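You operate a simulated robot arm through the tools that you are given. There is no shell and no other tool. Be economical: measure what you need, move in short steps, check, and stop when the job is done.

The job below is to be done with a simulated robot arm. You get a single attempt, and the scene is never put back.

TASK
Put the green tub from the bottling table top on top of the pink meat pack there and the clear tub on top of the cheese pack there. Put the can on the back bench top away on the middle shelf of bay one. Put the red carton from the back bench top on the yellow scale pan and the white carton on the top of the weighing bench. Push the meat drawer shut. Put one of the signs from the serving ledge left of the scale on the serving ledge right of the scale. Open the bench drawer. The order is free. Set down upright: can, carton.

It is judged by the outcome, as a careful person would: the job done as asked, and still so three seconds after it is handed in. It fails if anything else is knocked over, pushed out of place, dropped, spilled or broken.

THE ROBOT
A 7-joint arm with a two-finger parallel gripper on a trunk, on a base that drives. Base frame: it is fixed to the floor where the robot stands at the start and does not move with it; the origin is under the middle of the robot, x ahead of it, y to its left, z up; the surface under the hand at the start is at about z = 800. Lengths are in mm, angles in rad, forces in N, time in s.
With the tool pointing down near the work surface it reaches from about 260 to 640 mm from the robot's upright axis, wherever it stands. Its first joint turns from -2.897 to 2.897 rad. Places, roughly: bench drawer [300, 1100, 700]; can [250, 2000, 1000]; carton [500, 3000, 1000]; cheese pack [500, 0, 750]; meat drawer [-900, 2300, 600]; meat pack [500, -250, 750]; middle shelf of bay one [-3900, 800, 800]; serving ledge right of the scale (17x95 cm) [-1060, 3520, 840]; sign [-1000, 2250, 1000]; top of the weighing bench (20x22 cm) [-1980, 540, 820]; tub [500, 0, 750]; yellow scale pan (28x20 cm) [460, 1460, 960]. Payload 1.57 kg.
Tool frame: the origin (TCP) lies between the finger pads and is the grasp point; the fingertips stand 30 mm ahead of it; z points along the fingers, y is the line along which they close. Largest opening 80 mm; finger width 17, thickness 12; the body of the gripper, 40 by 82 mm, starts 80 mm behind the TCP.
Orientation is that of the tool frame in the base frame, as [roll, pitch, yaw] about the fixed x, y, z axes, in that order (R = Rz(yaw) Ry(pitch) Rx(roll)). With the fingers straight down and closing along the base's y, the tool's x points along the base's -x, its y along +y and its z along -z.

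THE INTERFACE
- The arm moves only by the tool play_rows. Its arguments are lists of equal length, an entry for each row: "travel": the shift along the tool's x, y, z in cm, a list of three; "delta_rot": the turn, a rotation vector about the tool's x, y, z in degrees, a list of three. In form: {"travel": [[x, y, z], ...], "delta_rot": [[wx, wy, wz], ...]}. A call has 1 to 12 rows; each row shifts and turns the commanded pose from where the row before left it, along the tool's axes as they then stand. "gripper" is the opening, from 0 (shut) to 1 (fully open), set as the call begins (left out, the last holds). Each row takes 0.2 s and may step no farther than 50 mm and 0.15 rad from the row before; otherwise, or with a gripper value out of range, the whole call is refused. Where a pose cannot be reached the arm comes as near as it can. A force on the tool above 40 N (or 10 N above the force at the start of the call, whichever is more), or a blocked arm, ends the call early, and 0.2 s more pass. Each finger travels about 72 mm/s and halts on what it meets, pressing with about 22 N; the grip force reading is that of the motor and also rises with nothing between the fingers. The clock runs only during rows and for 0.2 s after the last one: add rows that do not move to give the fingers time. It gives the time, the measured TCP pose, the force on the tool (base axes), the opening and the grip force at its end, in the units of the frame above (readings bear some noise), with the torque about the TCP (base axes, N m) and any sound that the robot's microphone picked up.
- Cameras (640 x 400 px; columns grow to the right, rows downward): "scene" is now at [232.1, 46.9, 1341.6]; the picture's right is [0.58, -0.82, 0.00], its down [-0.62, -0.44, -0.65] and it looks along [0.53, 0.38, -0.76] (base axes); focal length 214 px, centre (320, 200). "wrist" rides on the gripper at [72, -7, -122] in the tool frame; the picture's right is [0.09, 1.00, 0.00], its down [-0.84, 0.08, -0.54] and it looks along [-0.54, 0.05, 0.84] (tool axes); focal length 238 px, centre (320, 200). There is no depth. A picture from a camera that has moved, and an enlarged one, comes with that camera's place and axes in the base frame and with its lens.
- camera(camera): a new picture of that camera. No time passes.
- slide_trunk(by): slides the trunk up (or, below 0, down) by that many mm; the arm and the scene camera ride with it, the base frame stays. It gives what a move gives, with no picture.
- roll_base(legs): drives the robot by 1 to 6 legs, each [ahead, left, turn to the left] in mm, mm and rad, along the robot's own axes; the way and the turn of a leg run together, so that a leg with both is an arc; at most 1500 mm and 3.142 rad a leg. The arm and the cameras ride along, it lands a little off, and it stops where it bumps. It gives what a move gives.
- pan_tilt(pan, tilt): turns the head with the scene camera to pan (to the left, within 1.501 rad either way) and tilt (down, from -0.506 to 1.204), counted from straight ahead of the robot. It gives what a move gives.
- close_up(camera, box): a new picture of the part [left, top, right, bottom] of that camera's present view, enlarged. No time passes.
- finish_job(): hands the job in; it is judged then, once.

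Work in short steps. Places have to be worked out from the pictures, the camera data and where the tool is seen: move nearer, look again, correct. Check each grasp and each placing, and mend what went wrong. You have 207 turns and 184 pictures in all, those below and enlarged ones among them. Open the gripper and draw the arm clear of the work before you hand the job in, unless the task says otherwise; then end with one line.

The tools are called after "Emit:" as a command line: name --argument value ..., lists and objects as JSON in quotes. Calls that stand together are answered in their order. play_rows: Moves the arm, as the interface text tells. Its arguments: {"type":"object","properties":{"travel":{"type":"array","items":{"type":"array","items":{"type":"number"}}},"delta_rot":{"type":"array","items":{"type":"array","items":{"type":"number"}}},"gripper":{"type":"number"}},"required":["travel","delta_rot"]} The other tools are called the same way: slide_trunk (by) slides the trunk up or down; roll_base (legs) drives the base; pan_tilt (pan, tilt) turns the head that bears the scene camera; camera (camera) takes a picture; close_up (camera, box) takes an enlarged picture of a part of a camera's view; finish_job () hands the job in.

At the start:

```text
time: 0.0
ee_pos: [420.0, 262.0, 1089.4]
tcp_rot: [-3.141, 0.0, 3.141]
contact_force: [0.3, -0.9, 1.2]
wrist_torque: [0.02, 0.0, 0.01]
opening: 79.9
grip_force: 0.1
trunk travel left (down, up): [-575.0, 415.0]
robot x, y, heading: [2.1, 1.2, 0.0]
head pan, tilt: [0.616, 0.86]
```

scene: 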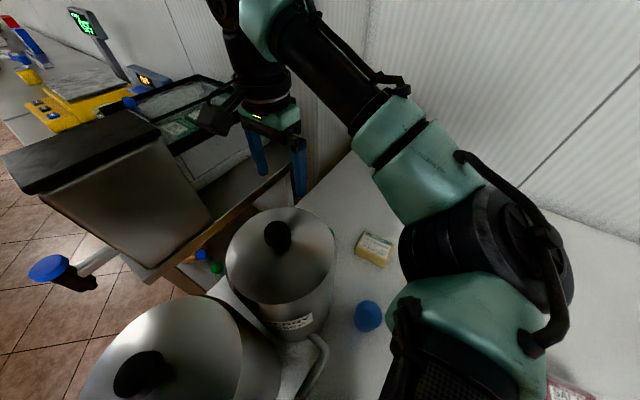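
wrist: 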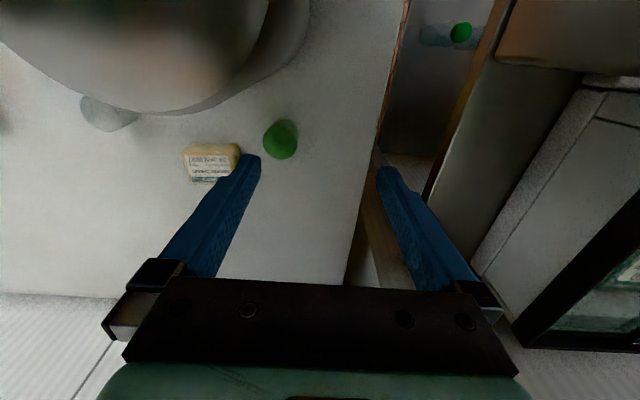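

I start by looking around with the head to find the tubs and packs on the bottling table.

Emit:
pan_tilt --pan -0.3 --tilt 0.9

Emit:
camera --camera "scene"

Emit:
pan_tilt --pan 1.2 --tilt 0.5

Emit:
camera --camera "scene"

```text
time: 1.2
ee_pos: [421.1, 262.5, 1089.6]
tcp_rot: [3.142, 0.001, -3.141]
contact_force: [0.1, -0.4, -0.4]
wrist_torque: [-0.05, 0.01, 0.03]
opening: 79.9
grip_force: 0.0
trunk travel left (down, up): [-575.0, 415.0]
robot x, y, heading: [-2.0, -1.8, -0.002]
head pan, tilt: [-0.3, 0.901]
```

```text
181 pictures are left
camera scene: at [240.8, -20.3, 1338.5], right [-0.29, -0.96, 0.0], down [-0.75, 0.23, -0.62], along [0.59, -0.18, -0.78], focal length 214 px, centre (320, 200)
```

scene: 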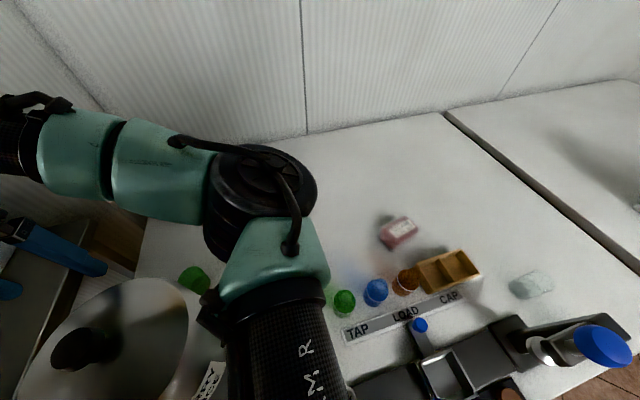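

```text
time: 2.8
ee_pos: [420.6, 261.5, 1089.6]
tcp_rot: [3.141, 0.001, -3.141]
contact_force: [0.0, 0.3, -0.7]
wrist_torque: [-0.01, -0.03, -0.02]
opening: 79.9
grip_force: 0.0
trunk travel left (down, up): [-575.0, 415.0]
robot x, y, heading: [-0.3, 1.4, -0.001]
head pan, tilt: [1.201, 0.499]
```

```text
180 pictures are left
camera scene: at [201.7, 86.8, 1372.3], right [0.93, -0.36, 0.0], down [-0.17, -0.45, -0.88], along [0.32, 0.82, -0.48], focal length 214 px, centre (320, 200)
```

scene: 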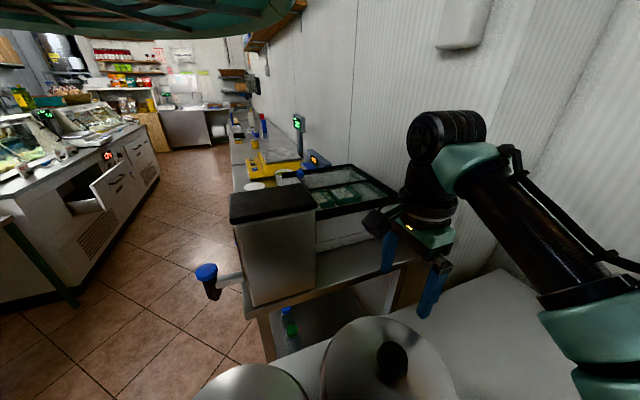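

I take close-ups of the bottling table to tell tubs from caps.

Emit:
close_up --camera "wrist" --box '[40, 60, 360, 260]'

Emit:
pan_tilt --pan -0.5 --tilt 1.1

Emit:
close_up --camera "scene" --box '[240, 100, 560, 300]'

```text
2.00 times, centred on (200, 160) of wrist
camera zoom: at [348.0, 257.2, 1212.3], right [-0.09, 1.0, 0.0], down [0.84, 0.08, 0.54], along [0.54, 0.05, -0.84], focal length 477 px, centre (560, 280)
```

zoom: 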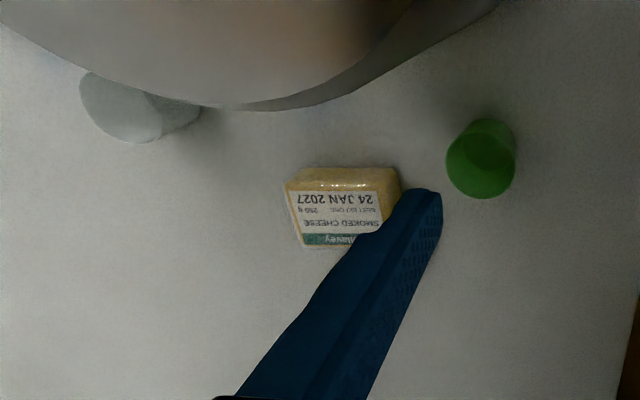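

```text
time: 4.5
ee_pos: [419.4, 263.0, 1090.5]
tcp_rot: [3.141, 0.001, 3.141]
contact_force: [0.5, -0.6, -0.2]
wrist_torque: [-0.03, -0.02, 0.0]
opening: 79.9
grip_force: 0.0
trunk travel left (down, up): [-575.0, 415.0]
robot x, y, heading: [0.4, 3.1, -0.003]
head pan, tilt: [-0.499, 1.1]
```

```text
2.00 times, centred on (400, 200) of scene
camera zoom: at [224.2, -28.2, 1324.7], right [-0.48, -0.88, 0.0], down [-0.78, 0.43, -0.45], along [0.4, -0.22, -0.89], focal length 429 px, centre (160, 200)
```

zoom: 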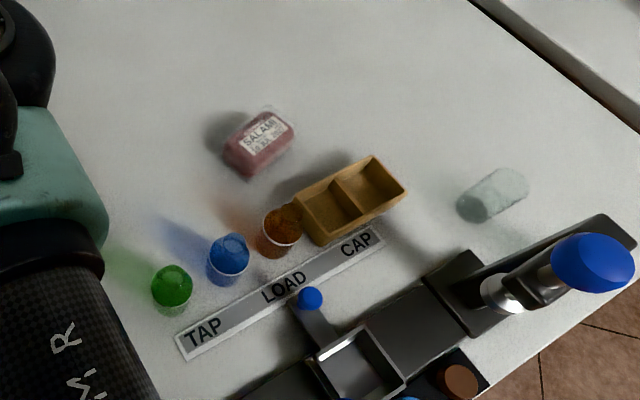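

I zoom further on the candidates to distinguish them.

Emit:
close_up --camera "scene" --box '[300, 190, 400, 252]'

Emit:
close_up --camera "scene" --box '[440, 160, 540, 222]'

Emit:
pan_tilt --pan 0.5 --tilt 1.1

Emit:
camera --camera "scene"

```text
6.40 times, centred on (350, 221) of scene
camera zoom: at [224.2, -28.2, 1324.7], right [-0.48, -0.88, 0.0], down [-0.78, 0.43, -0.45], along [0.4, -0.22, -0.89], focal length 1373 px, centre (128, 66)
```

zoom: 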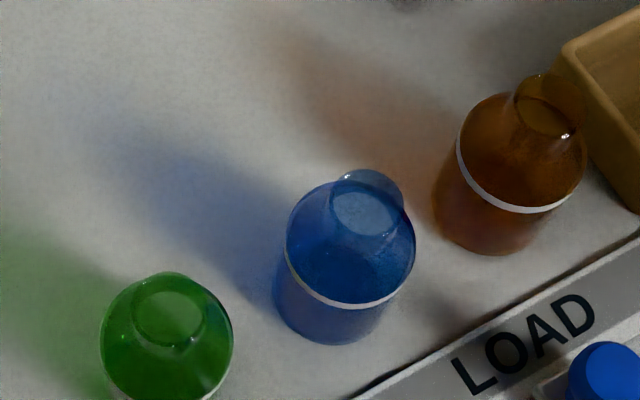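

```text
6.40 times, centred on (490, 191) of scene
camera zoom: at [224.2, -28.2, 1324.7], right [-0.48, -0.88, 0.0], down [-0.78, 0.43, -0.45], along [0.4, -0.22, -0.89], focal length 1373 px, centre (-768, 258)
```

zoom: 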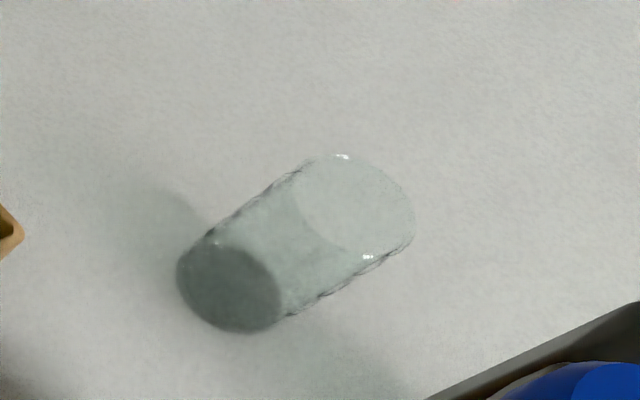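

```text
time: 5.8
ee_pos: [419.5, 263.4, 1089.5]
tcp_rot: [3.14, 0.0, 3.141]
contact_force: [0.1, 0.3, 0.2]
wrist_torque: [0.01, 0.02, 0.01]
opening: 80.0
grip_force: 0.0
trunk travel left (down, up): [-575.0, 415.0]
robot x, y, heading: [-0.6, -0.7, 0.005]
head pan, tilt: [0.499, 1.1]
```

```text
175 pictures are left
camera scene: at [224.2, 32.2, 1324.7], right [0.48, -0.88, 0.0], down [-0.78, -0.43, -0.45], along [0.4, 0.22, -0.89], focal length 214 px, centre (320, 200)
```

scene: 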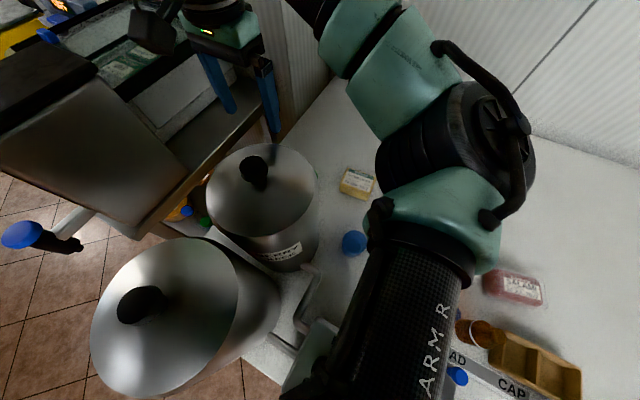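

The coloured things near the TAP label are bottles; the small green, blue and clear round things by the pots look like tubs. I move the hand sideways to view the table middle from the wrist.

Emit:
play_rows --travel '[[0, -5, 0], [0, -5, 0], [0, -5, 0], [0, -5, 0], [0, -5, 0], [0, -4, 0]]' --delta_rot '[[0, 0, 0], [0, 0, 0], [0, 0, 0], [0, 0, 0], [0, 0, 0], [0, 0, 0]]'

Emit:
camera --camera "wrist"

Emit:
camera --camera "scene"

```text
time: 7.2
ee_pos: [418.7, -27.5, 1090.4]
tcp_rot: [-3.14, 0.0, -3.138]
contact_force: [-0.9, 0.0, 0.4]
wrist_torque: [0.0, -0.02, -0.01]
opening: 80.0
grip_force: 0.0
trunk travel left (down, up): [-575.0, 415.0]
robot x, y, heading: [1.7, -1.7, -0.004]
head pan, tilt: [0.499, 1.1]
```

```text
174 pictures are left
camera wrist: at [346.6, -33.2, 1214.1], right [-0.09, 1.0, 0.0], down [0.84, 0.08, 0.54], along [0.54, 0.05, -0.84], focal length 238 px, centre (320, 200)
```

wrist: 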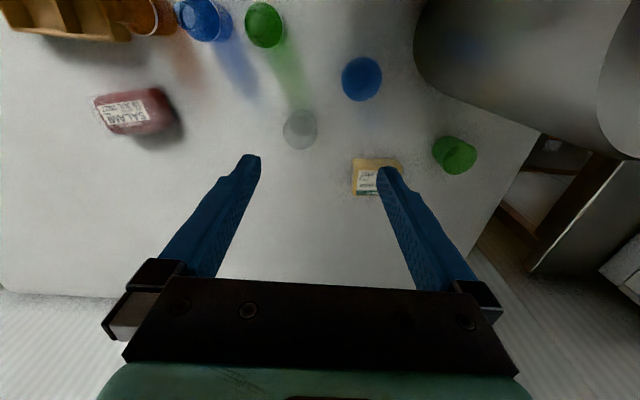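

```text
173 pictures are left
camera scene: at [223.9, 31.8, 1324.7], right [0.48, -0.88, 0.0], down [-0.78, -0.43, -0.45], along [0.4, 0.22, -0.89], focal length 214 px, centre (320, 200)
```

scene: 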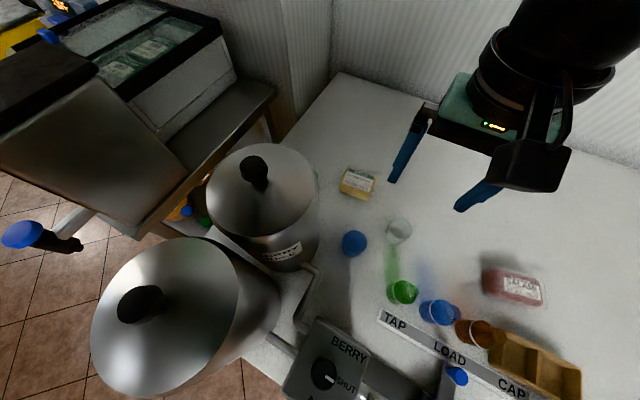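

Three tubs (green, blue, clear) stand near the packs. Close-ups to measure size and shape.

Emit:
close_up --camera "wrist" --box '[270, 40, 510, 190]'

Emit:
close_up --camera "scene" --box '[320, 150, 560, 300]'

Emit:
close_up --camera "wrist" --box '[60, 60, 220, 160]'

```text
2.67 times, centred on (390, 115) of wrist
camera zoom: at [346.6, -33.2, 1214.1], right [-0.09, 1.0, 0.0], down [0.84, 0.08, 0.54], along [0.54, 0.05, -0.84], focal length 636 px, centre (133, 427)
```

zoom: 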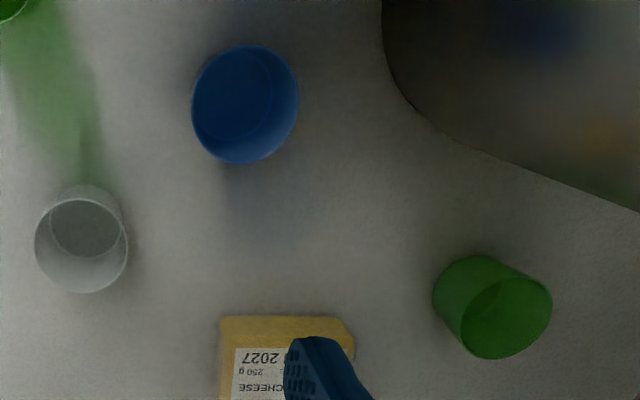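

```text
2.67 times, centred on (440, 225) of scene
camera zoom: at [223.9, 31.8, 1324.7], right [0.48, -0.88, 0.0], down [-0.78, -0.43, -0.45], along [0.4, 0.22, -0.89], focal length 572 px, centre (0, 133)
```

zoom: 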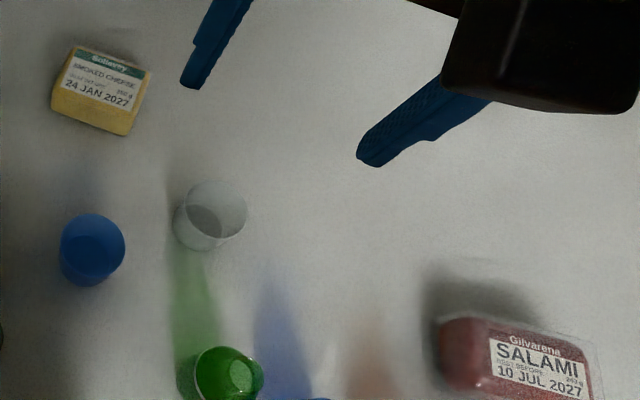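

```text
4.00 times, centred on (140, 110) of wrist
camera zoom: at [346.6, -33.2, 1214.1], right [-0.09, 1.0, 0.0], down [0.84, 0.08, 0.54], along [0.54, 0.05, -0.84], focal length 953 px, centre (1040, 560)
```

zoom: 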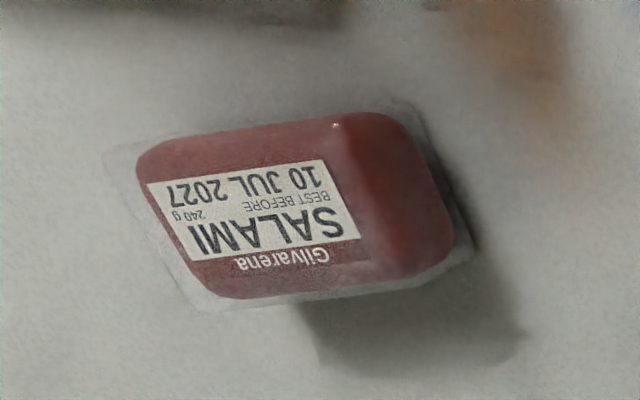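

Tubs are open cups ~50 mm wide, ~40 tall on a surface near z≈815. I rotate the wrist 90° so its camera side stays off the pot, then go over the green tub.

Emit:
play_rows --travel '[[0, 0, 0], [0, 0, 0], [0, 0, 0], [0, 0, 0], [0, 0, 0], [0, 0, 0], [0, 0, 0], [0, 0, 0], [0, 0, 0], [0, 0, 0], [0, 0, 0]]' --delta_rot '[[0, 0, -8.18], [0, 0, -8.18], [0, 0, -8.18], [0, 0, -8.18], [0, 0, -8.18], [0, 0, -8.18], [0, 0, -8.18], [0, 0, -8.18], [0, 0, -8.18], [0, 0, -8.18], [0, 0, -8.2]]'

Emit:
play_rows --travel '[[-4.7, -1.2, 0], [-4.7, -1.2, 0], [-4.7, -1.2, 0], [-4.7, -1.2, 0], [-4.6, -1.2, 0]]' --delta_rot '[[0, 0, 0], [0, 0, 0], [0, 0, 0], [0, 0, 0], [0, 0, 0]]'

Emit:
camera --camera "wrist"

Emit:
camera --camera "scene"

```text
time: 9.6
ee_pos: [421.0, -26.1, 1088.2]
tcp_rot: [3.141, -0.001, -1.571]
contact_force: [-0.6, 0.4, 0.6]
wrist_torque: [0.0, 0.02, 0.02]
opening: 80.1
grip_force: 0.1
trunk travel left (down, up): [-575.0, 415.0]
robot x, y, heading: [1.0, 0.8, -0.001]
head pan, tilt: [0.499, 1.1]
```

```text
time: 10.8
ee_pos: [480.7, 210.6, 1090.5]
tcp_rot: [-3.14, -0.002, -1.57]
contact_force: [-0.5, -0.2, 0.4]
wrist_torque: [0.02, 0.02, 0.04]
opening: 79.9
grip_force: 0.1
trunk travel left (down, up): [-575.0, 415.0]
robot x, y, heading: [-1.0, -0.1, -0.0]
head pan, tilt: [0.499, 1.1]
```

```text
169 pictures are left
camera wrist: at [487.2, 141.2, 1213.7], right [-1.0, -0.09, 0.0], down [-0.08, 0.84, 0.54], along [-0.05, 0.54, -0.84], focal length 238 px, centre (320, 200)
```

wrist: 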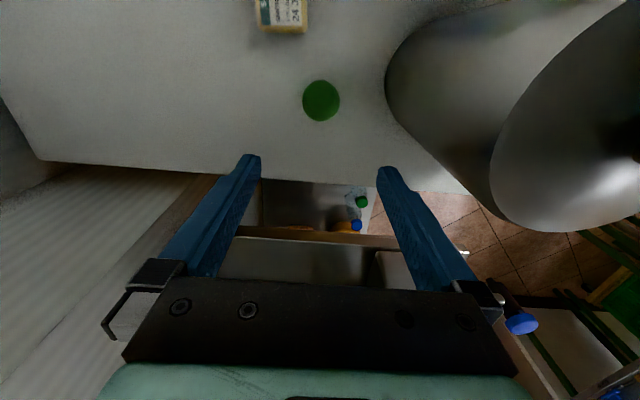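

```text
168 pictures are left
camera scene: at [224.3, 33.2, 1324.6], right [0.48, -0.88, 0.0], down [-0.78, -0.43, -0.45], along [0.4, 0.22, -0.89], focal length 214 px, centre (320, 200)
```

scene: 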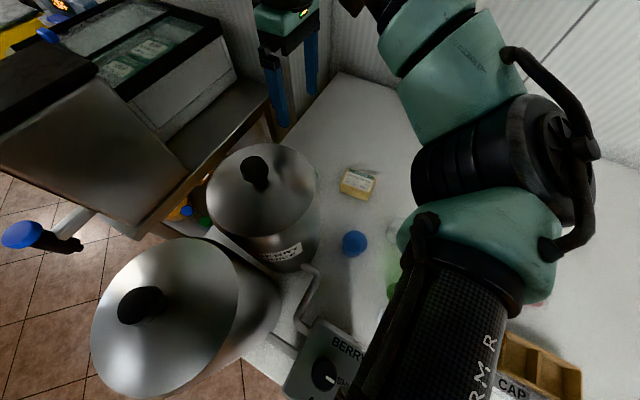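

Green tub centre computes to about (480,206); I descend to z≈910 and recheck.

Emit:
play_rows --travel '[[0.4, 0, 4.5], [0, 0, 4.5], [0, 0, 4.5], [0, 0, 4.5]]' --delta_rot '[[0, 0, 0], [0, 0, 0], [0, 0, 0], [0, 0, 0]]'

Emit:
camera --camera "wrist"

```text
time: 11.8
ee_pos: [482.0, 206.1, 909.1]
tcp_rot: [-3.14, 0.0, -1.573]
contact_force: [-0.8, 0.3, -0.6]
wrist_torque: [0.01, 0.01, 0.03]
opening: 79.9
grip_force: 0.1
trunk travel left (down, up): [-575.0, 415.0]
robot x, y, heading: [1.5, 0.3, -0.003]
head pan, tilt: [0.499, 1.1]
```

```text
167 pictures are left
camera wrist: at [488.7, 135.2, 1031.9], right [-1.0, -0.09, 0.0], down [-0.08, 0.84, 0.54], along [-0.05, 0.54, -0.84], focal length 238 px, centre (320, 200)
```

wrist: 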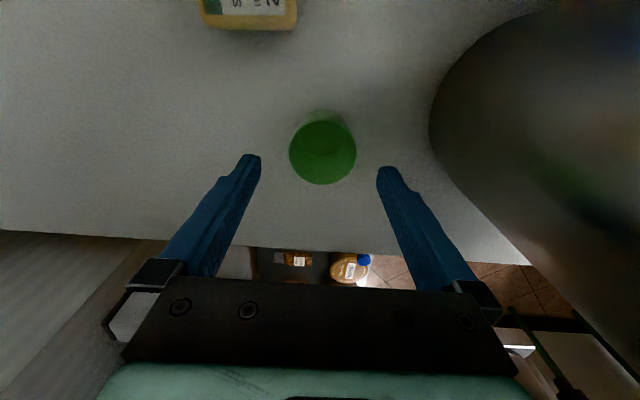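

Rim at z≈850, centre (480,206). Descend to TCP z≈848 and close.

Emit:
play_rows --travel '[[0, 0.2, 3], [0, 0, 2], [0, 0, 1.1]]' --delta_rot '[[0, 0, 0], [0, 0, 0], [0, 0, 0]]'

Emit:
play_rows --travel '[[0, 0, 0], [0, 0, 0], [0, 0, 0], [0, 0, 0]]' --delta_rot '[[0, 0, 0], [0, 0, 0], [0, 0, 0], [0, 0, 0]]' --gripper 0

Emit:
camera --camera "wrist"

```text
time: 12.6
ee_pos: [477.2, 203.5, 849.8]
tcp_rot: [-3.141, 0.0, -1.569]
contact_force: [0.0, 0.1, -0.6]
wrist_torque: [-0.03, 0.01, 0.0]
opening: 79.9
grip_force: 0.0
trunk travel left (down, up): [-575.0, 415.0]
robot x, y, heading: [-2.6, 1.1, -0.004]
head pan, tilt: [0.499, 1.1]
```

```text
time: 13.6
ee_pos: [477.3, 203.9, 849.8]
tcp_rot: [-3.141, 0.001, -1.571]
contact_force: [0.6, 0.0, 0.8]
wrist_torque: [0.01, -0.03, 0.02]
opening: 51.6
grip_force: 21.9
trunk travel left (down, up): [-575.0, 415.0]
robot x, y, heading: [-0.7, -0.5, 0.002]
head pan, tilt: [0.499, 1.1]
```

```text
166 pictures are left
camera wrist: at [484.5, 133.0, 972.5], right [-1.0, -0.09, 0.0], down [-0.08, 0.84, 0.54], along [-0.05, 0.54, -0.84], focal length 238 px, centre (320, 200)
```

wrist: 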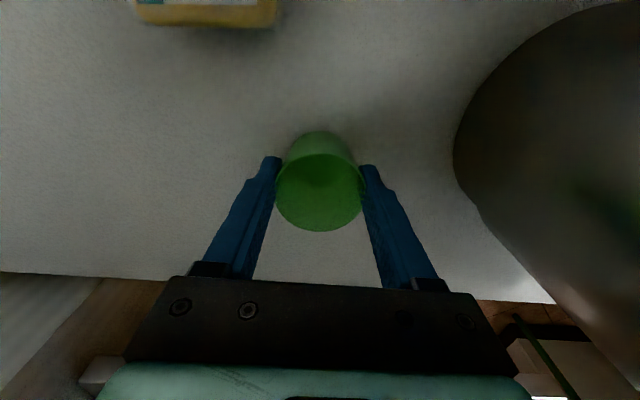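

Grip holds (51.6 mm). Lift and carry to above the salami pack.

Emit:
play_rows --travel '[[0, 0, -4], [0, 0, -5], [0, 0, -5], [0, 0, -4], [4.5, 0.2, 0], [4.5, 0.2, 0], [4.5, 0.2, 0], [4.5, 0.2, 0], [4.5, 0.2, 0], [4.5, 0.2, 0]]' --delta_rot '[[0, 0, 0], [0, 0, 0], [0, 0, 0], [0, 0, 0], [0, 0, 0], [0, 0, 0], [0, 0, 0], [0, 0, 0], [0, 0, 0], [0, 0, 0]]'

Emit:
play_rows --travel '[[4.6, 0.2, 0], [4.5, 0.2, 0], [4.5, 0.2, 0], [4.5, 0.2, 0], [4, 0, 0], [0, 0, 0]]' --delta_rot '[[0, 0, 0], [0, 0, 0], [0, 0, 0], [0, 0, 0], [0, 0, 0], [0, 0, 0]]'

Emit:
pan_tilt --pan -0.3 --tilt 1.1

Emit:
camera --camera "wrist"

Emit:
camera --camera "scene"

```text
time: 15.8
ee_pos: [466.3, -68.6, 1032.4]
tcp_rot: [3.14, 0.001, -1.569]
contact_force: [0.4, -0.7, -0.7]
wrist_torque: [0.03, 0.0, 0.01]
opening: 51.2
grip_force: 22.3
trunk travel left (down, up): [-575.0, 415.0]
robot x, y, heading: [2.3, 0.5, 0.004]
head pan, tilt: [0.499, 1.1]
```

```text
time: 17.2
ee_pos: [460.7, -289.1, 1031.4]
tcp_rot: [3.139, 0.0, -1.571]
contact_force: [1.2, 0.2, 0.0]
wrist_torque: [0.03, -0.01, 0.02]
opening: 51.0
grip_force: 21.9
trunk travel left (down, up): [-575.0, 415.0]
robot x, y, heading: [-1.4, -4.9, -0.001]
head pan, tilt: [0.499, 1.1]
```

```text
time: 18.3
ee_pos: [461.0, -290.2, 1031.1]
tcp_rot: [3.141, 0.0, -1.57]
contact_force: [-0.8, 0.9, 0.0]
wrist_torque: [-0.02, 0.03, 0.02]
opening: 51.0
grip_force: 21.9
trunk travel left (down, up): [-575.0, 415.0]
robot x, y, heading: [-0.6, -0.2, -0.002]
head pan, tilt: [-0.3, 1.1]
```

```text
165 pictures are left
camera wrist: at [467.1, -360.0, 1153.3], right [-1.0, -0.09, 0.0], down [-0.08, 0.84, 0.54], along [-0.05, 0.54, -0.84], focal length 238 px, centre (320, 200)
```

wrist: 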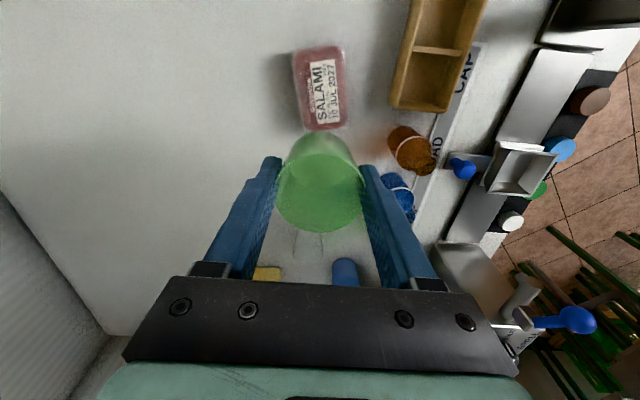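

```text
164 pictures are left
camera scene: at [229.0, -16.6, 1324.7], right [-0.29, -0.96, 0.0], down [-0.85, 0.26, -0.45], along [0.43, -0.13, -0.89], focal length 214 px, centre (320, 200)
```

scene: 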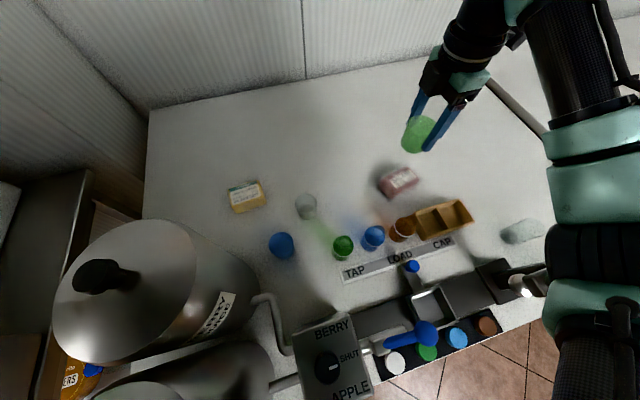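

Salami pack top is at about (462,-318), z≈825. I move over it and go down to z≈900, then look.

Emit:
play_rows --travel '[[2.8, 0, 1], [0, 0, 4], [0, 0, 4], [0, 0, 4]]' --delta_rot '[[0, 0, 0], [0, 0, 0], [0, 0, 0], [0, 0, 0]]'

Emit:
camera --camera "wrist"

Emit:
close_up --camera "scene" --box '[320, 110, 480, 210]'

```text
time: 19.3
ee_pos: [457.3, -316.9, 899.3]
tcp_rot: [-3.14, 0.001, -1.57]
contact_force: [0.3, -0.5, 0.0]
wrist_torque: [-0.06, 0.04, 0.01]
opening: 50.9
grip_force: 22.4
trunk travel left (down, up): [-575.0, 415.0]
robot x, y, heading: [-0.9, 2.2, -0.001]
head pan, tilt: [-0.3, 1.1]
```

```text
163 pictures are left
camera wrist: at [464.0, -386.9, 1021.9], right [-1.0, -0.09, 0.0], down [-0.08, 0.84, 0.54], along [-0.05, 0.54, -0.84], focal length 238 px, centre (320, 200)
```

wrist: 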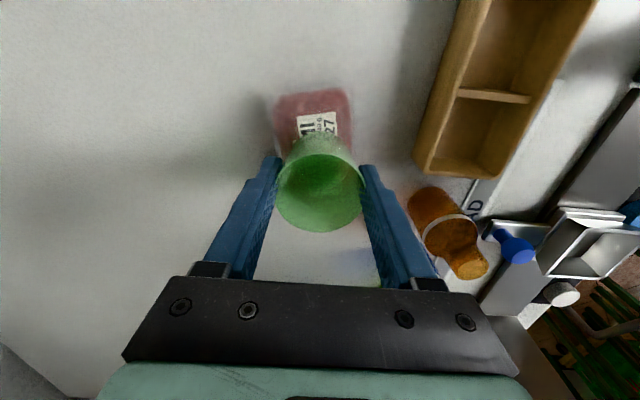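

```text
4.00 times, centred on (400, 160) of scene
camera zoom: at [229.3, -16.7, 1324.7], right [-0.3, -0.96, 0.0], down [-0.85, 0.26, -0.45], along [0.43, -0.13, -0.89], focal length 858 px, centre (0, 360)
```

zoom: 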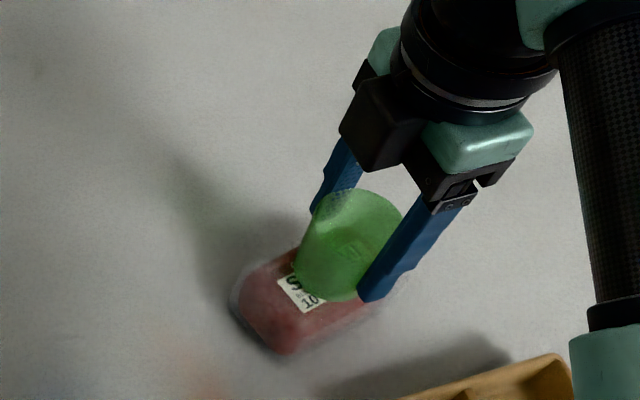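

The tub should shift ~4 mm in +x and ~5 mm in +y, then descend gently feeling for contact.

Emit:
play_rows --travel '[[-0.5, -0.4, 0], [0, 0, 1], [0, 0, 0.5]]' --delta_rot '[[0, 0, 0], [0, 0, 0], [0, 0, 0]]'

Emit:
play_rows --travel '[[0, 0, 0.3], [0, 0, 0]]' --delta_rot '[[0, 0, 0], [0, 0, 0]]'

Emit:
play_rows --travel '[[0, 0, 0.3], [0, 0, 0]]' --delta_rot '[[0, 0, 0], [0, 0, 0]]'

Emit:
close_up --camera "scene" --box '[320, 110, 480, 210]'

```text
time: 20.1
ee_pos: [463.5, -310.9, 896.6]
tcp_rot: [-3.13, -0.007, -1.57]
contact_force: [-8.2, 6.5, 20.9]
wrist_torque: [0.27, 0.5, -0.01]
opening: 51.2
grip_force: 22.1
trunk travel left (down, up): [-575.0, 415.0]
robot x, y, heading: [-2.8, 1.2, -0.0]
head pan, tilt: [-0.3, 1.1]
stopped in row 3: the force on the tool passed its limit at 47 N (the readings are from after the stop); the commanded pose is now the measured one
```

```text
time: 20.7
ee_pos: [464.2, -312.6, 895.6]
tcp_rot: [-3.125, -0.01, -1.565]
contact_force: [-6.8, 5.5, 19.9]
wrist_torque: [0.31, 0.54, 0.01]
opening: 51.3
grip_force: 22.4
trunk travel left (down, up): [-575.0, 415.0]
robot x, y, heading: [-3.4, 2.2, -0.005]
head pan, tilt: [-0.3, 1.1]
stopped in row 2: the force on the tool passed its limit at 41 N (the readings are from after the stop); the commanded pose is now the measured one
```

```text
time: 21.4
ee_pos: [465.6, -313.7, 896.6]
tcp_rot: [-3.118, -0.015, -1.568]
contact_force: [-5.9, 5.2, 18.2]
wrist_torque: [0.37, 0.63, -0.05]
opening: 51.1
grip_force: 22.1
trunk travel left (down, up): [-575.0, 415.0]
robot x, y, heading: [-0.1, 1.6, 0.001]
head pan, tilt: [-0.3, 1.1]
stopped in row 2: the force on the tool passed its limit at 40 N (the readings are from after the stop); the commanded pose is now the measured one
```

```text
4.00 times, centred on (400, 160) of scene
camera zoom: at [227.4, -15.3, 1324.7], right [-0.3, -0.96, 0.0], down [-0.85, 0.26, -0.46], along [0.43, -0.14, -0.89], focal length 858 px, centre (0, 360)
```

zoom: 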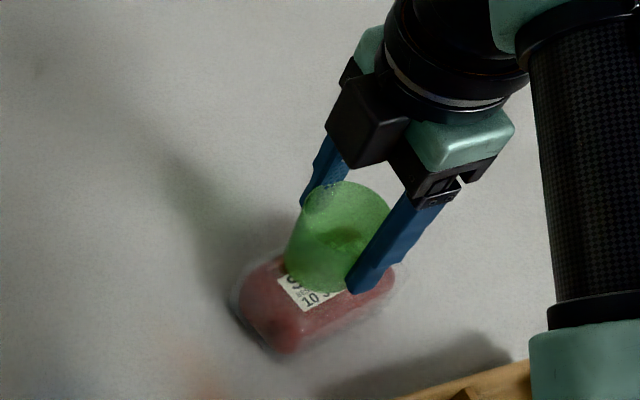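

Contact came at z≈896. I ease back a few mm to relieve the push and check the force before opening.

Emit:
play_rows --travel '[[0, 0, -0.3], [0, 0, 0]]' --delta_rot '[[0, 0, 0], [0, 0, 0]]'

Emit:
close_up --camera "wrist" --box '[240, 60, 400, 160]'

```text
time: 22.0
ee_pos: [465.6, -313.6, 896.5]
tcp_rot: [-3.119, -0.014, -1.566]
contact_force: [-0.6, 2.9, 7.6]
wrist_torque: [0.14, 0.18, -0.03]
opening: 51.3
grip_force: 22.9
trunk travel left (down, up): [-575.0, 415.0]
robot x, y, heading: [0.7, -1.0, -0.001]
head pan, tilt: [-0.3, 1.1]
```

```text
4.00 times, centred on (320, 110) of wrist
camera zoom: at [469.7, -383.6, 1019.8], right [-1.0, -0.1, -0.02], down [-0.09, 0.84, 0.53], along [-0.03, 0.53, -0.85], focal length 953 px, centre (320, 560)
```

zoom: 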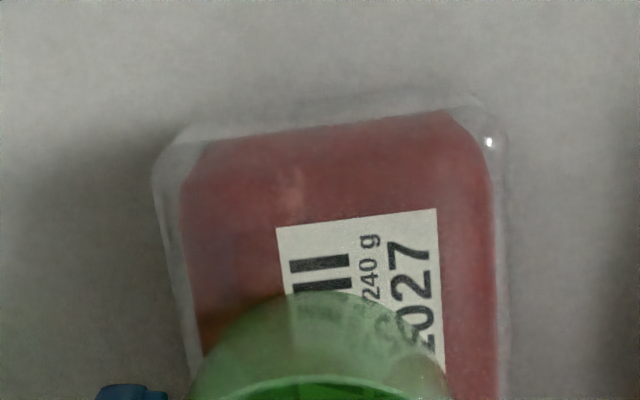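

Tub sits well on the pack; ease 1 mm more and open.

Emit:
play_rows --travel '[[0, 0, -0.15], [0, 0, 0]]' --delta_rot '[[0, 0, 0], [0, 0, 0]]'

Emit:
play_rows --travel '[[0, 0, 0], [0, 0, 0], [0, 0, 0]]' --delta_rot '[[0, 0, 0], [0, 0, 0], [0, 0, 0]]' --gripper 1

Emit:
play_rows --travel '[[0, 0, -3], [0, 0, -5], [0, 0, -5]]' --delta_rot '[[0, 0, 0], [0, 0, 0], [0, 0, 0]]'

Emit:
camera --camera "wrist"

Emit:
camera --camera "scene"

```text
time: 22.6
ee_pos: [466.9, -314.1, 895.4]
tcp_rot: [-3.121, -0.013, -1.568]
contact_force: [-0.3, 0.5, -0.9]
wrist_torque: [0.01, 0.02, 0.0]
opening: 51.3
grip_force: 21.4
trunk travel left (down, up): [-575.0, 415.0]
robot x, y, heading: [-1.6, -0.5, -0.001]
head pan, tilt: [-0.3, 1.1]
```

```text
time: 23.4
ee_pos: [466.2, -314.6, 897.9]
tcp_rot: [-3.121, -0.013, -1.568]
contact_force: [0.1, 0.1, 0.5]
wrist_torque: [0.01, 0.0, -0.03]
opening: 80.2
grip_force: 0.1
trunk travel left (down, up): [-575.0, 415.0]
robot x, y, heading: [0.8, -0.1, 0.003]
head pan, tilt: [-0.3, 1.1]
```

```text
time: 24.2
ee_pos: [465.7, -315.4, 1024.1]
tcp_rot: [-3.12, -0.014, -1.57]
contact_force: [0.2, -0.3, -0.7]
wrist_torque: [0.02, 0.0, -0.05]
opening: 80.0
grip_force: 0.0
trunk travel left (down, up): [-575.0, 415.0]
robot x, y, heading: [-2.4, -0.0, 0.004]
head pan, tilt: [-0.3, 1.1]
```

```text
159 pictures are left
camera wrist: at [469.9, -384.3, 1149.8], right [-1.0, -0.09, -0.02], down [-0.09, 0.84, 0.53], along [-0.03, 0.53, -0.85], focal length 238 px, centre (320, 200)
```

wrist: 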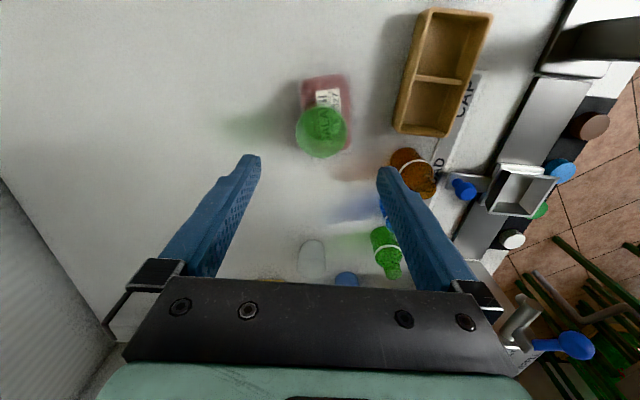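

```text
158 pictures are left
camera scene: at [228.7, -16.1, 1324.6], right [-0.3, -0.96, 0.0], down [-0.85, 0.26, -0.45], along [0.43, -0.13, -0.89], focal length 214 px, centre (320, 200)
```

scene: 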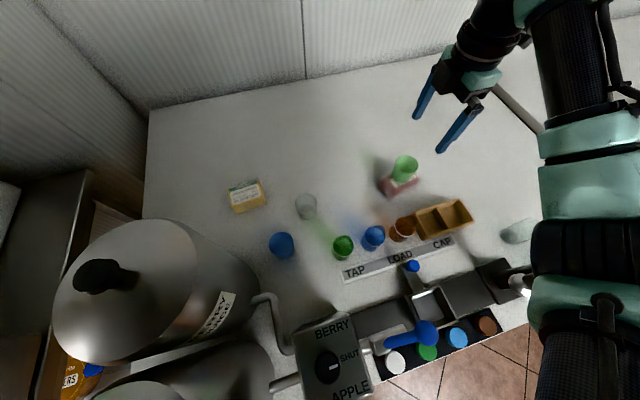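

Green tub stands on the salami. Next I level the hand and go over the clear tub near (460,-54).

Emit:
play_rows --travel '[[-4.5, 0, 0], [-4.5, 0, 0], [-4.5, 0, 0], [-4.5, 0, 0], [-4.5, 0.5, 0], [-3.5, 0, 0], [0, 0, 3.0], [0, 0, 3.0], [0, 0, 3.0]]' --delta_rot '[[-1.24, -0.8, 0], [0, 0, 0], [0, 0, 0], [0, 0, 0], [0, 0, 0], [0, 0, 0], [0, 0, 0], [0, 0, 0], [0, 0, 0]]'

Emit:
camera --camera "wrist"

```text
time: 26.2
ee_pos: [457.7, -51.4, 934.6]
tcp_rot: [-3.142, 0.0, -1.567]
contact_force: [0.0, 0.0, -0.2]
wrist_torque: [-0.01, 0.02, -0.01]
opening: 80.1
grip_force: 0.0
trunk travel left (down, up): [-575.0, 415.0]
robot x, y, heading: [-0.9, -1.0, -0.004]
head pan, tilt: [-0.3, 1.1]
```

```text
157 pictures are left
camera wrist: at [464.2, -121.4, 1057.8], right [-1.0, -0.1, 0.0], down [-0.08, 0.84, 0.54], along [-0.05, 0.54, -0.84], focal length 238 px, centre (320, 200)
```

wrist: 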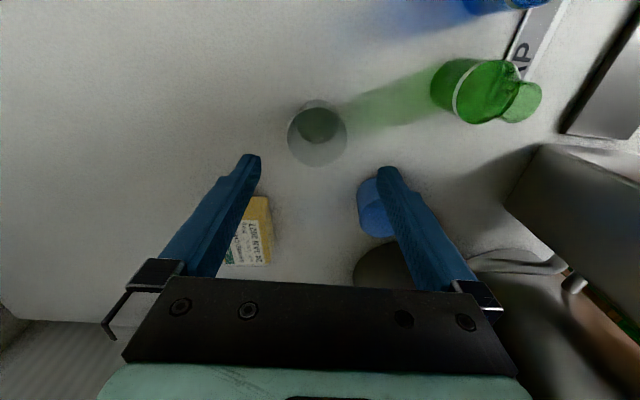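

Clear rim centre at about (461,-55). Descend and grasp.

Emit:
play_rows --travel '[[0.36, -0.3, 3], [0, 0, 3], [0, 0, 2.6]]' --delta_rot '[[0, 0, 0], [0, 0, 0], [0, 0, 0]]'

Emit:
play_rows --travel '[[0, 0, 0], [0, 0, 0], [0, 0, 0], [0, 0, 0]]' --delta_rot '[[0, 0, 0], [0, 0, 0], [0, 0, 0], [0, 0, 0]]' --gripper 0

Emit:
camera --camera "wrist"

```text
time: 27.2
ee_pos: [475.5, -82.2, 856.5]
tcp_rot: [-3.123, -0.024, -1.571]
contact_force: [0.2, 0.8, 0.8]
wrist_torque: [0.0, 0.0, 0.0]
opening: 79.8
grip_force: 0.2
trunk travel left (down, up): [-575.0, 415.0]
robot x, y, heading: [2.0, -1.6, -0.001]
head pan, tilt: [-0.3, 1.1]
stopped in row 3: the arm was blocked; the commanded pose is now the measured one
```

```text
time: 28.2
ee_pos: [474.2, -81.3, 855.3]
tcp_rot: [-3.127, -0.021, -1.57]
contact_force: [-0.7, -0.1, 0.5]
wrist_torque: [0.03, -0.01, -0.01]
opening: 0.1
grip_force: 21.5
trunk travel left (down, up): [-575.0, 415.0]
robot x, y, heading: [-2.2, -1.6, 0.003]
head pan, tilt: [-0.3, 1.1]
```

```text
156 pictures are left
camera wrist: at [478.6, -148.8, 980.0], right [-1.0, -0.09, -0.01], down [-0.09, 0.85, 0.52], along [-0.04, 0.52, -0.85], focal length 238 px, centre (320, 200)
```

wrist: 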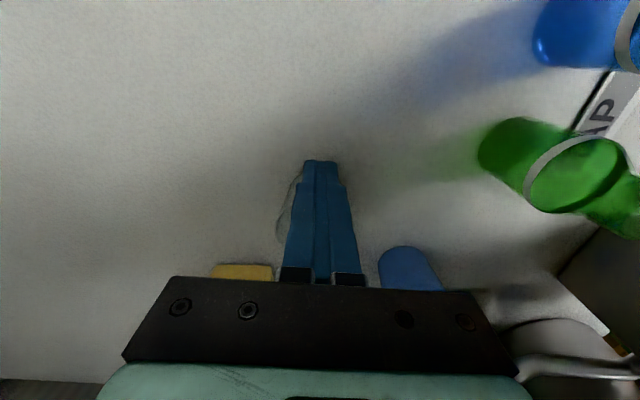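

The arm itself was blocked and displaced, and closed on nothing. I rise and look at the arm.

Emit:
play_rows --travel '[[0, 0, -3], [0, 0, -4], [0, 0, -4]]' --delta_rot '[[0, 0, 0], [0, 0, 0], [0, 0, 0]]'

Emit:
camera --camera "scene"

Emit:
camera --camera "wrist"

```text
time: 29.0
ee_pos: [464.1, -62.2, 966.3]
tcp_rot: [-3.128, -0.024, -1.569]
contact_force: [-0.3, -0.8, -0.5]
wrist_torque: [-0.06, -0.01, -0.02]
opening: 0.0
grip_force: 21.4
trunk travel left (down, up): [-575.0, 415.0]
robot x, y, heading: [1.2, 0.7, 0.001]
head pan, tilt: [-0.3, 1.1]
```

```text
155 pictures are left
camera scene: at [229.7, -18.0, 1324.5], right [-0.3, -0.96, 0.0], down [-0.85, 0.26, -0.45], along [0.43, -0.14, -0.89], focal length 214 px, centre (320, 200)
```

scene: 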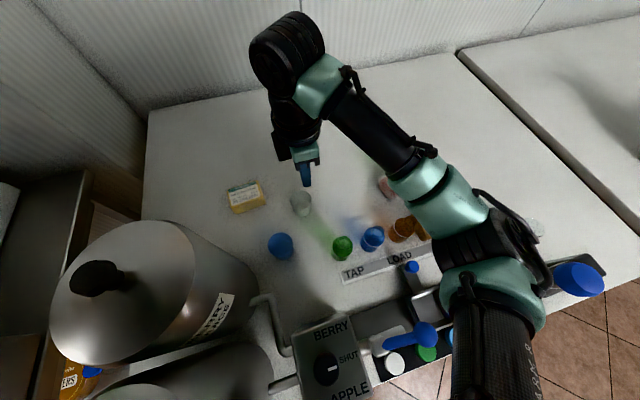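

```text
154 pictures are left
camera wrist: at [469.2, -130.3, 1091.0], right [-1.0, -0.09, -0.01], down [-0.09, 0.85, 0.52], along [-0.04, 0.52, -0.85], focal length 238 px, centre (320, 200)
```

wrist: 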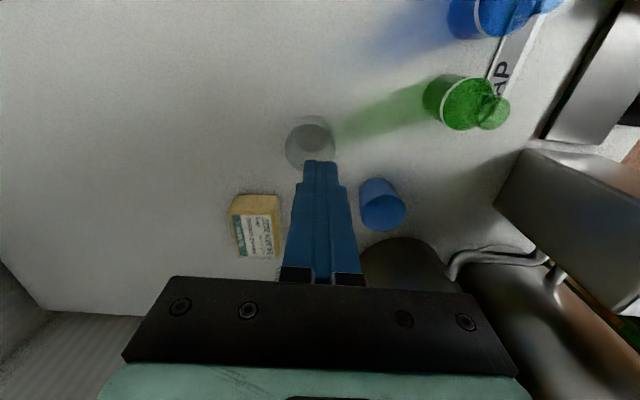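

I rise further and check the green tub and the surroundings weren't disturbed.

Emit:
play_rows --travel '[[0, 0, -4], [0, 0, -4], [-4, 0, -4], [-4, 0, 0], [-4, 0, 0], [-4, 0, 0], [-4, 0, 0]]' --delta_rot '[[-0.8, -1.3, 0], [0, 0, 0], [0, 0, 0], [0, 0, 0], [0, 0, 0], [0, 0, 0], [0, 0, 0]]'

Emit:
camera --camera "scene"

```text
refused: row 3 steps farther than a row can; nothing moved
```

```text
153 pictures are left
camera scene: at [229.7, -18.0, 1324.5], right [-0.3, -0.96, 0.0], down [-0.85, 0.26, -0.45], along [0.43, -0.14, -0.89], focal length 214 px, centre (320, 200)
```

scene: 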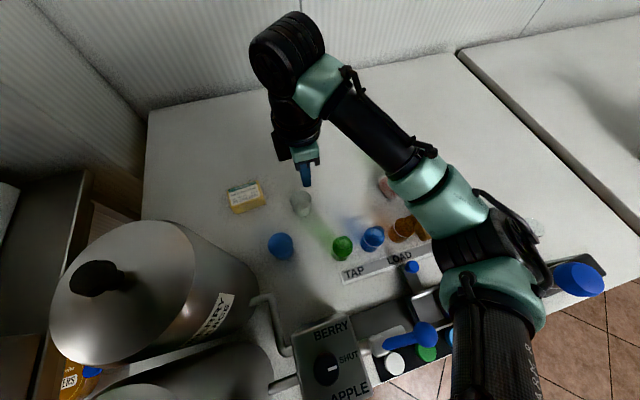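

Retry the rise with smaller steps.

Emit:
play_rows --travel '[[0, 0, -4], [0, 0, -4], [-3, 0, -3], [-4, 0, 0], [-4, 0, 0], [-4, 0, 0], [-4, 0, 0]]' --delta_rot '[[-0.8, -1.3, 0], [0, 0, 0], [0, 0, 0], [0, 0, 0], [0, 0, 0], [0, 0, 0], [0, 0, 0]]'

Emit:
camera --camera "scene"

```text
time: 30.6
ee_pos: [464.9, 127.6, 1073.7]
tcp_rot: [3.141, 0.0, -1.571]
contact_force: [1.2, 0.9, -0.8]
wrist_torque: [-0.01, 0.0, 0.01]
opening: 0.0
grip_force: 21.2
trunk travel left (down, up): [-575.0, 415.0]
robot x, y, heading: [1.5, -1.0, -0.002]
head pan, tilt: [-0.3, 1.1]
```

```text
152 pictures are left
camera scene: at [230.8, -18.7, 1324.6], right [-0.3, -0.95, 0.0], down [-0.85, 0.26, -0.45], along [0.43, -0.14, -0.89], focal length 214 px, centre (320, 200)
```

scene: 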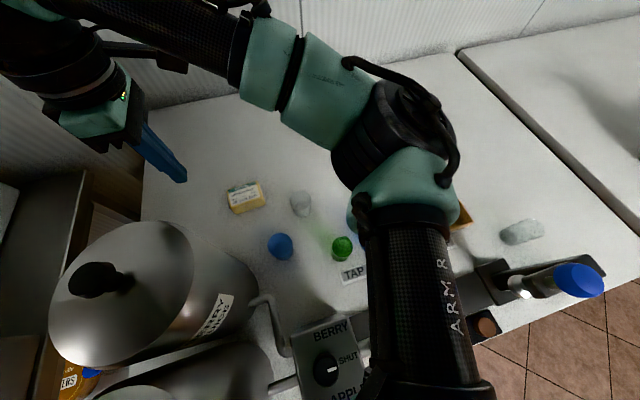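

I swing the hand further left to clear the view.

Emit:
play_rows --travel '[[-4, 0, -2], [-4, 0, -2], [-4.5, 0, 0], [-4.5, 0, 0], [-4.5, 1, 0], [-4.5, 1, 0]]' --delta_rot '[[0, 0, 0], [0, 0, 0], [0, 0, 0], [0, 0, 0], [0, 0, 0], [0, 0, 0]]'

Emit:
pan_tilt --pan -0.5 --tilt 1.1

Emit:
camera --camera "scene"

```text
time: 32.0
ee_pos: [445.1, 389.1, 1115.2]
tcp_rot: [3.141, 0.0, -1.571]
contact_force: [-0.6, 0.4, -0.8]
wrist_torque: [-0.02, -0.01, -0.01]
opening: 0.3
grip_force: 21.1
trunk travel left (down, up): [-575.0, 415.0]
robot x, y, heading: [0.3, -1.8, -0.0]
head pan, tilt: [-0.3, 1.1]
```

```text
time: 32.7
ee_pos: [445.6, 386.9, 1114.7]
tcp_rot: [3.14, 0.0, -1.57]
contact_force: [0.1, 0.4, -0.2]
wrist_torque: [0.03, 0.01, 0.0]
opening: 0.0
grip_force: 21.4
trunk travel left (down, up): [-575.0, 415.0]
robot x, y, heading: [2.5, -1.3, -0.002]
head pan, tilt: [-0.499, 1.1]
```

```text
151 pictures are left
camera scene: at [225.7, -30.8, 1324.7], right [-0.48, -0.88, 0.0], down [-0.78, 0.43, -0.45], along [0.4, -0.22, -0.89], focal length 214 px, centre (320, 200)
```

scene: 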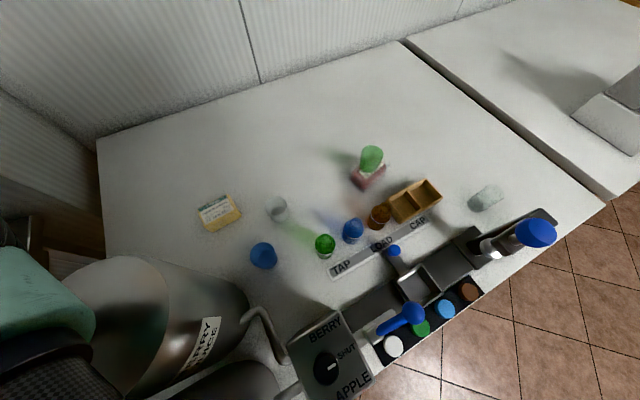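

All undisturbed. I raise the trunk so the arm's elbow stays higher, then return over the clear tub.

Emit:
slide_trunk --by 220

Emit:
play_rows --travel '[[4.5, 0, 0], [4.5, 0, 0], [4.5, 0, 0], [4.5, 0, 0], [4.5, 0, 0], [4.5, 0, 0], [4.5, 0, 0], [4.5, 0, 0], [4.5, 0, 0], [4, -1.5, 0]]' --delta_rot '[[0, 0, 0], [0, 0, 0], [0, 0, 0], [0, 0, 0], [0, 0, 0], [0, 0, 0], [0, 0, 0], [0, 0, 0], [0, 0, 0], [0, 0, 0]]' --gripper 1

Emit:
play_rows --travel '[[0, 0, 5], [0, 0, 5], [0, 0, 5], [0, 0, 5], [0, 0, 5], [0, 0, 5], [0, 0, 5], [0, 0, 4]]' --delta_rot '[[0, 0, 0], [0, 0, 0], [0, 0, 0], [0, 0, 0], [0, 0, 0], [0, 0, 0], [0, 0, 0], [0, 0, 0]]'

Emit:
camera --camera "wrist"

Emit:
camera --camera "scene"

```text
time: 35.1
ee_pos: [445.6, 387.3, 1335.3]
tcp_rot: [-3.14, 0.0, -1.569]
contact_force: [-0.1, -0.5, -0.5]
wrist_torque: [0.02, -0.01, -0.01]
opening: 0.0
grip_force: 21.3
trunk travel left (down, up): [-795.0, 195.0]
robot x, y, heading: [2.6, 1.1, -0.001]
head pan, tilt: [-0.499, 1.1]
```

```text
time: 37.3
ee_pos: [458.4, -57.5, 1335.3]
tcp_rot: [3.141, -0.001, -1.568]
contact_force: [-0.5, 0.2, 0.5]
wrist_torque: [0.04, -0.01, -0.01]
opening: 80.1
grip_force: 0.1
trunk travel left (down, up): [-795.0, 195.0]
robot x, y, heading: [4.9, -3.3, -0.002]
head pan, tilt: [-0.499, 1.1]
```

```text
time: 39.1
ee_pos: [461.7, -60.4, 942.9]
tcp_rot: [-3.139, -0.003, -1.569]
contact_force: [0.3, -0.1, -0.2]
wrist_torque: [0.05, 0.02, -0.02]
opening: 79.8
grip_force: 0.1
trunk travel left (down, up): [-795.0, 195.0]
robot x, y, heading: [0.1, -2.9, -0.002]
head pan, tilt: [-0.499, 1.1]
```

```text
150 pictures are left
camera wrist: at [468.1, -130.0, 1065.3], right [-1.0, -0.09, 0.0], down [-0.08, 0.84, 0.54], along [-0.05, 0.54, -0.84], focal length 238 px, centre (320, 200)
```

wrist: 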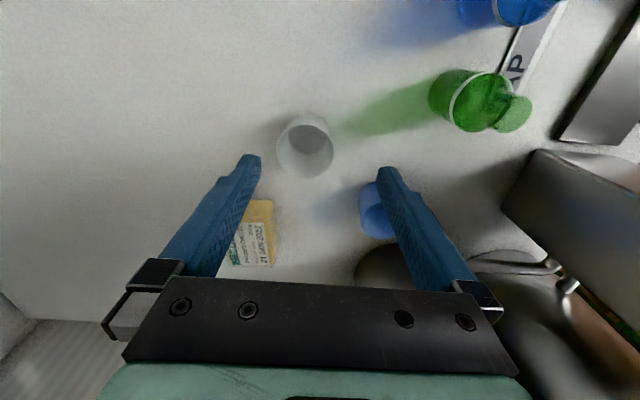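

```text
149 pictures are left
camera scene: at [225.8, -30.8, 1544.7], right [-0.48, -0.88, 0.0], down [-0.78, 0.43, -0.45], along [0.4, -0.22, -0.89], focal length 214 px, centre (320, 200)
```

scene: 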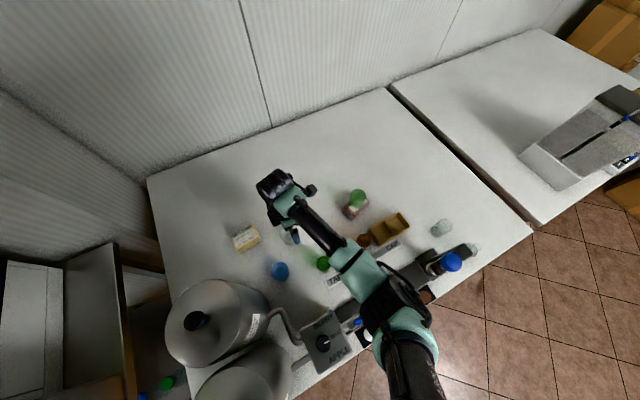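

Clear tub now at about (475,-49) (nudged slightly earlier). Align and descend.

Emit:
play_rows --travel '[[-1.1, -1.3, 2], [0, 0, 2.5]]' --delta_rot '[[0, 0, 0], [0, 0, 0]]'

Emit:
camera --camera "wrist"

```text
time: 39.7
ee_pos: [473.4, -51.0, 898.5]
tcp_rot: [-3.141, 0.001, -1.568]
contact_force: [0.2, 0.4, 0.2]
wrist_torque: [0.0, 0.01, 0.02]
opening: 80.0
grip_force: 0.0
trunk travel left (down, up): [-795.0, 195.0]
robot x, y, heading: [0.1, -1.1, -0.003]
head pan, tilt: [-0.499, 1.1]
```

```text
148 pictures are left
camera wrist: at [480.8, -120.3, 1020.5], right [-1.0, -0.09, 0.0], down [-0.08, 0.84, 0.54], along [-0.05, 0.54, -0.84], focal length 238 px, centre (320, 200)
```

wrist: 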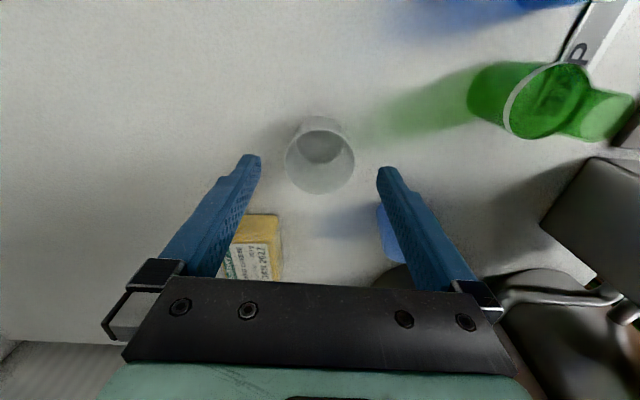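

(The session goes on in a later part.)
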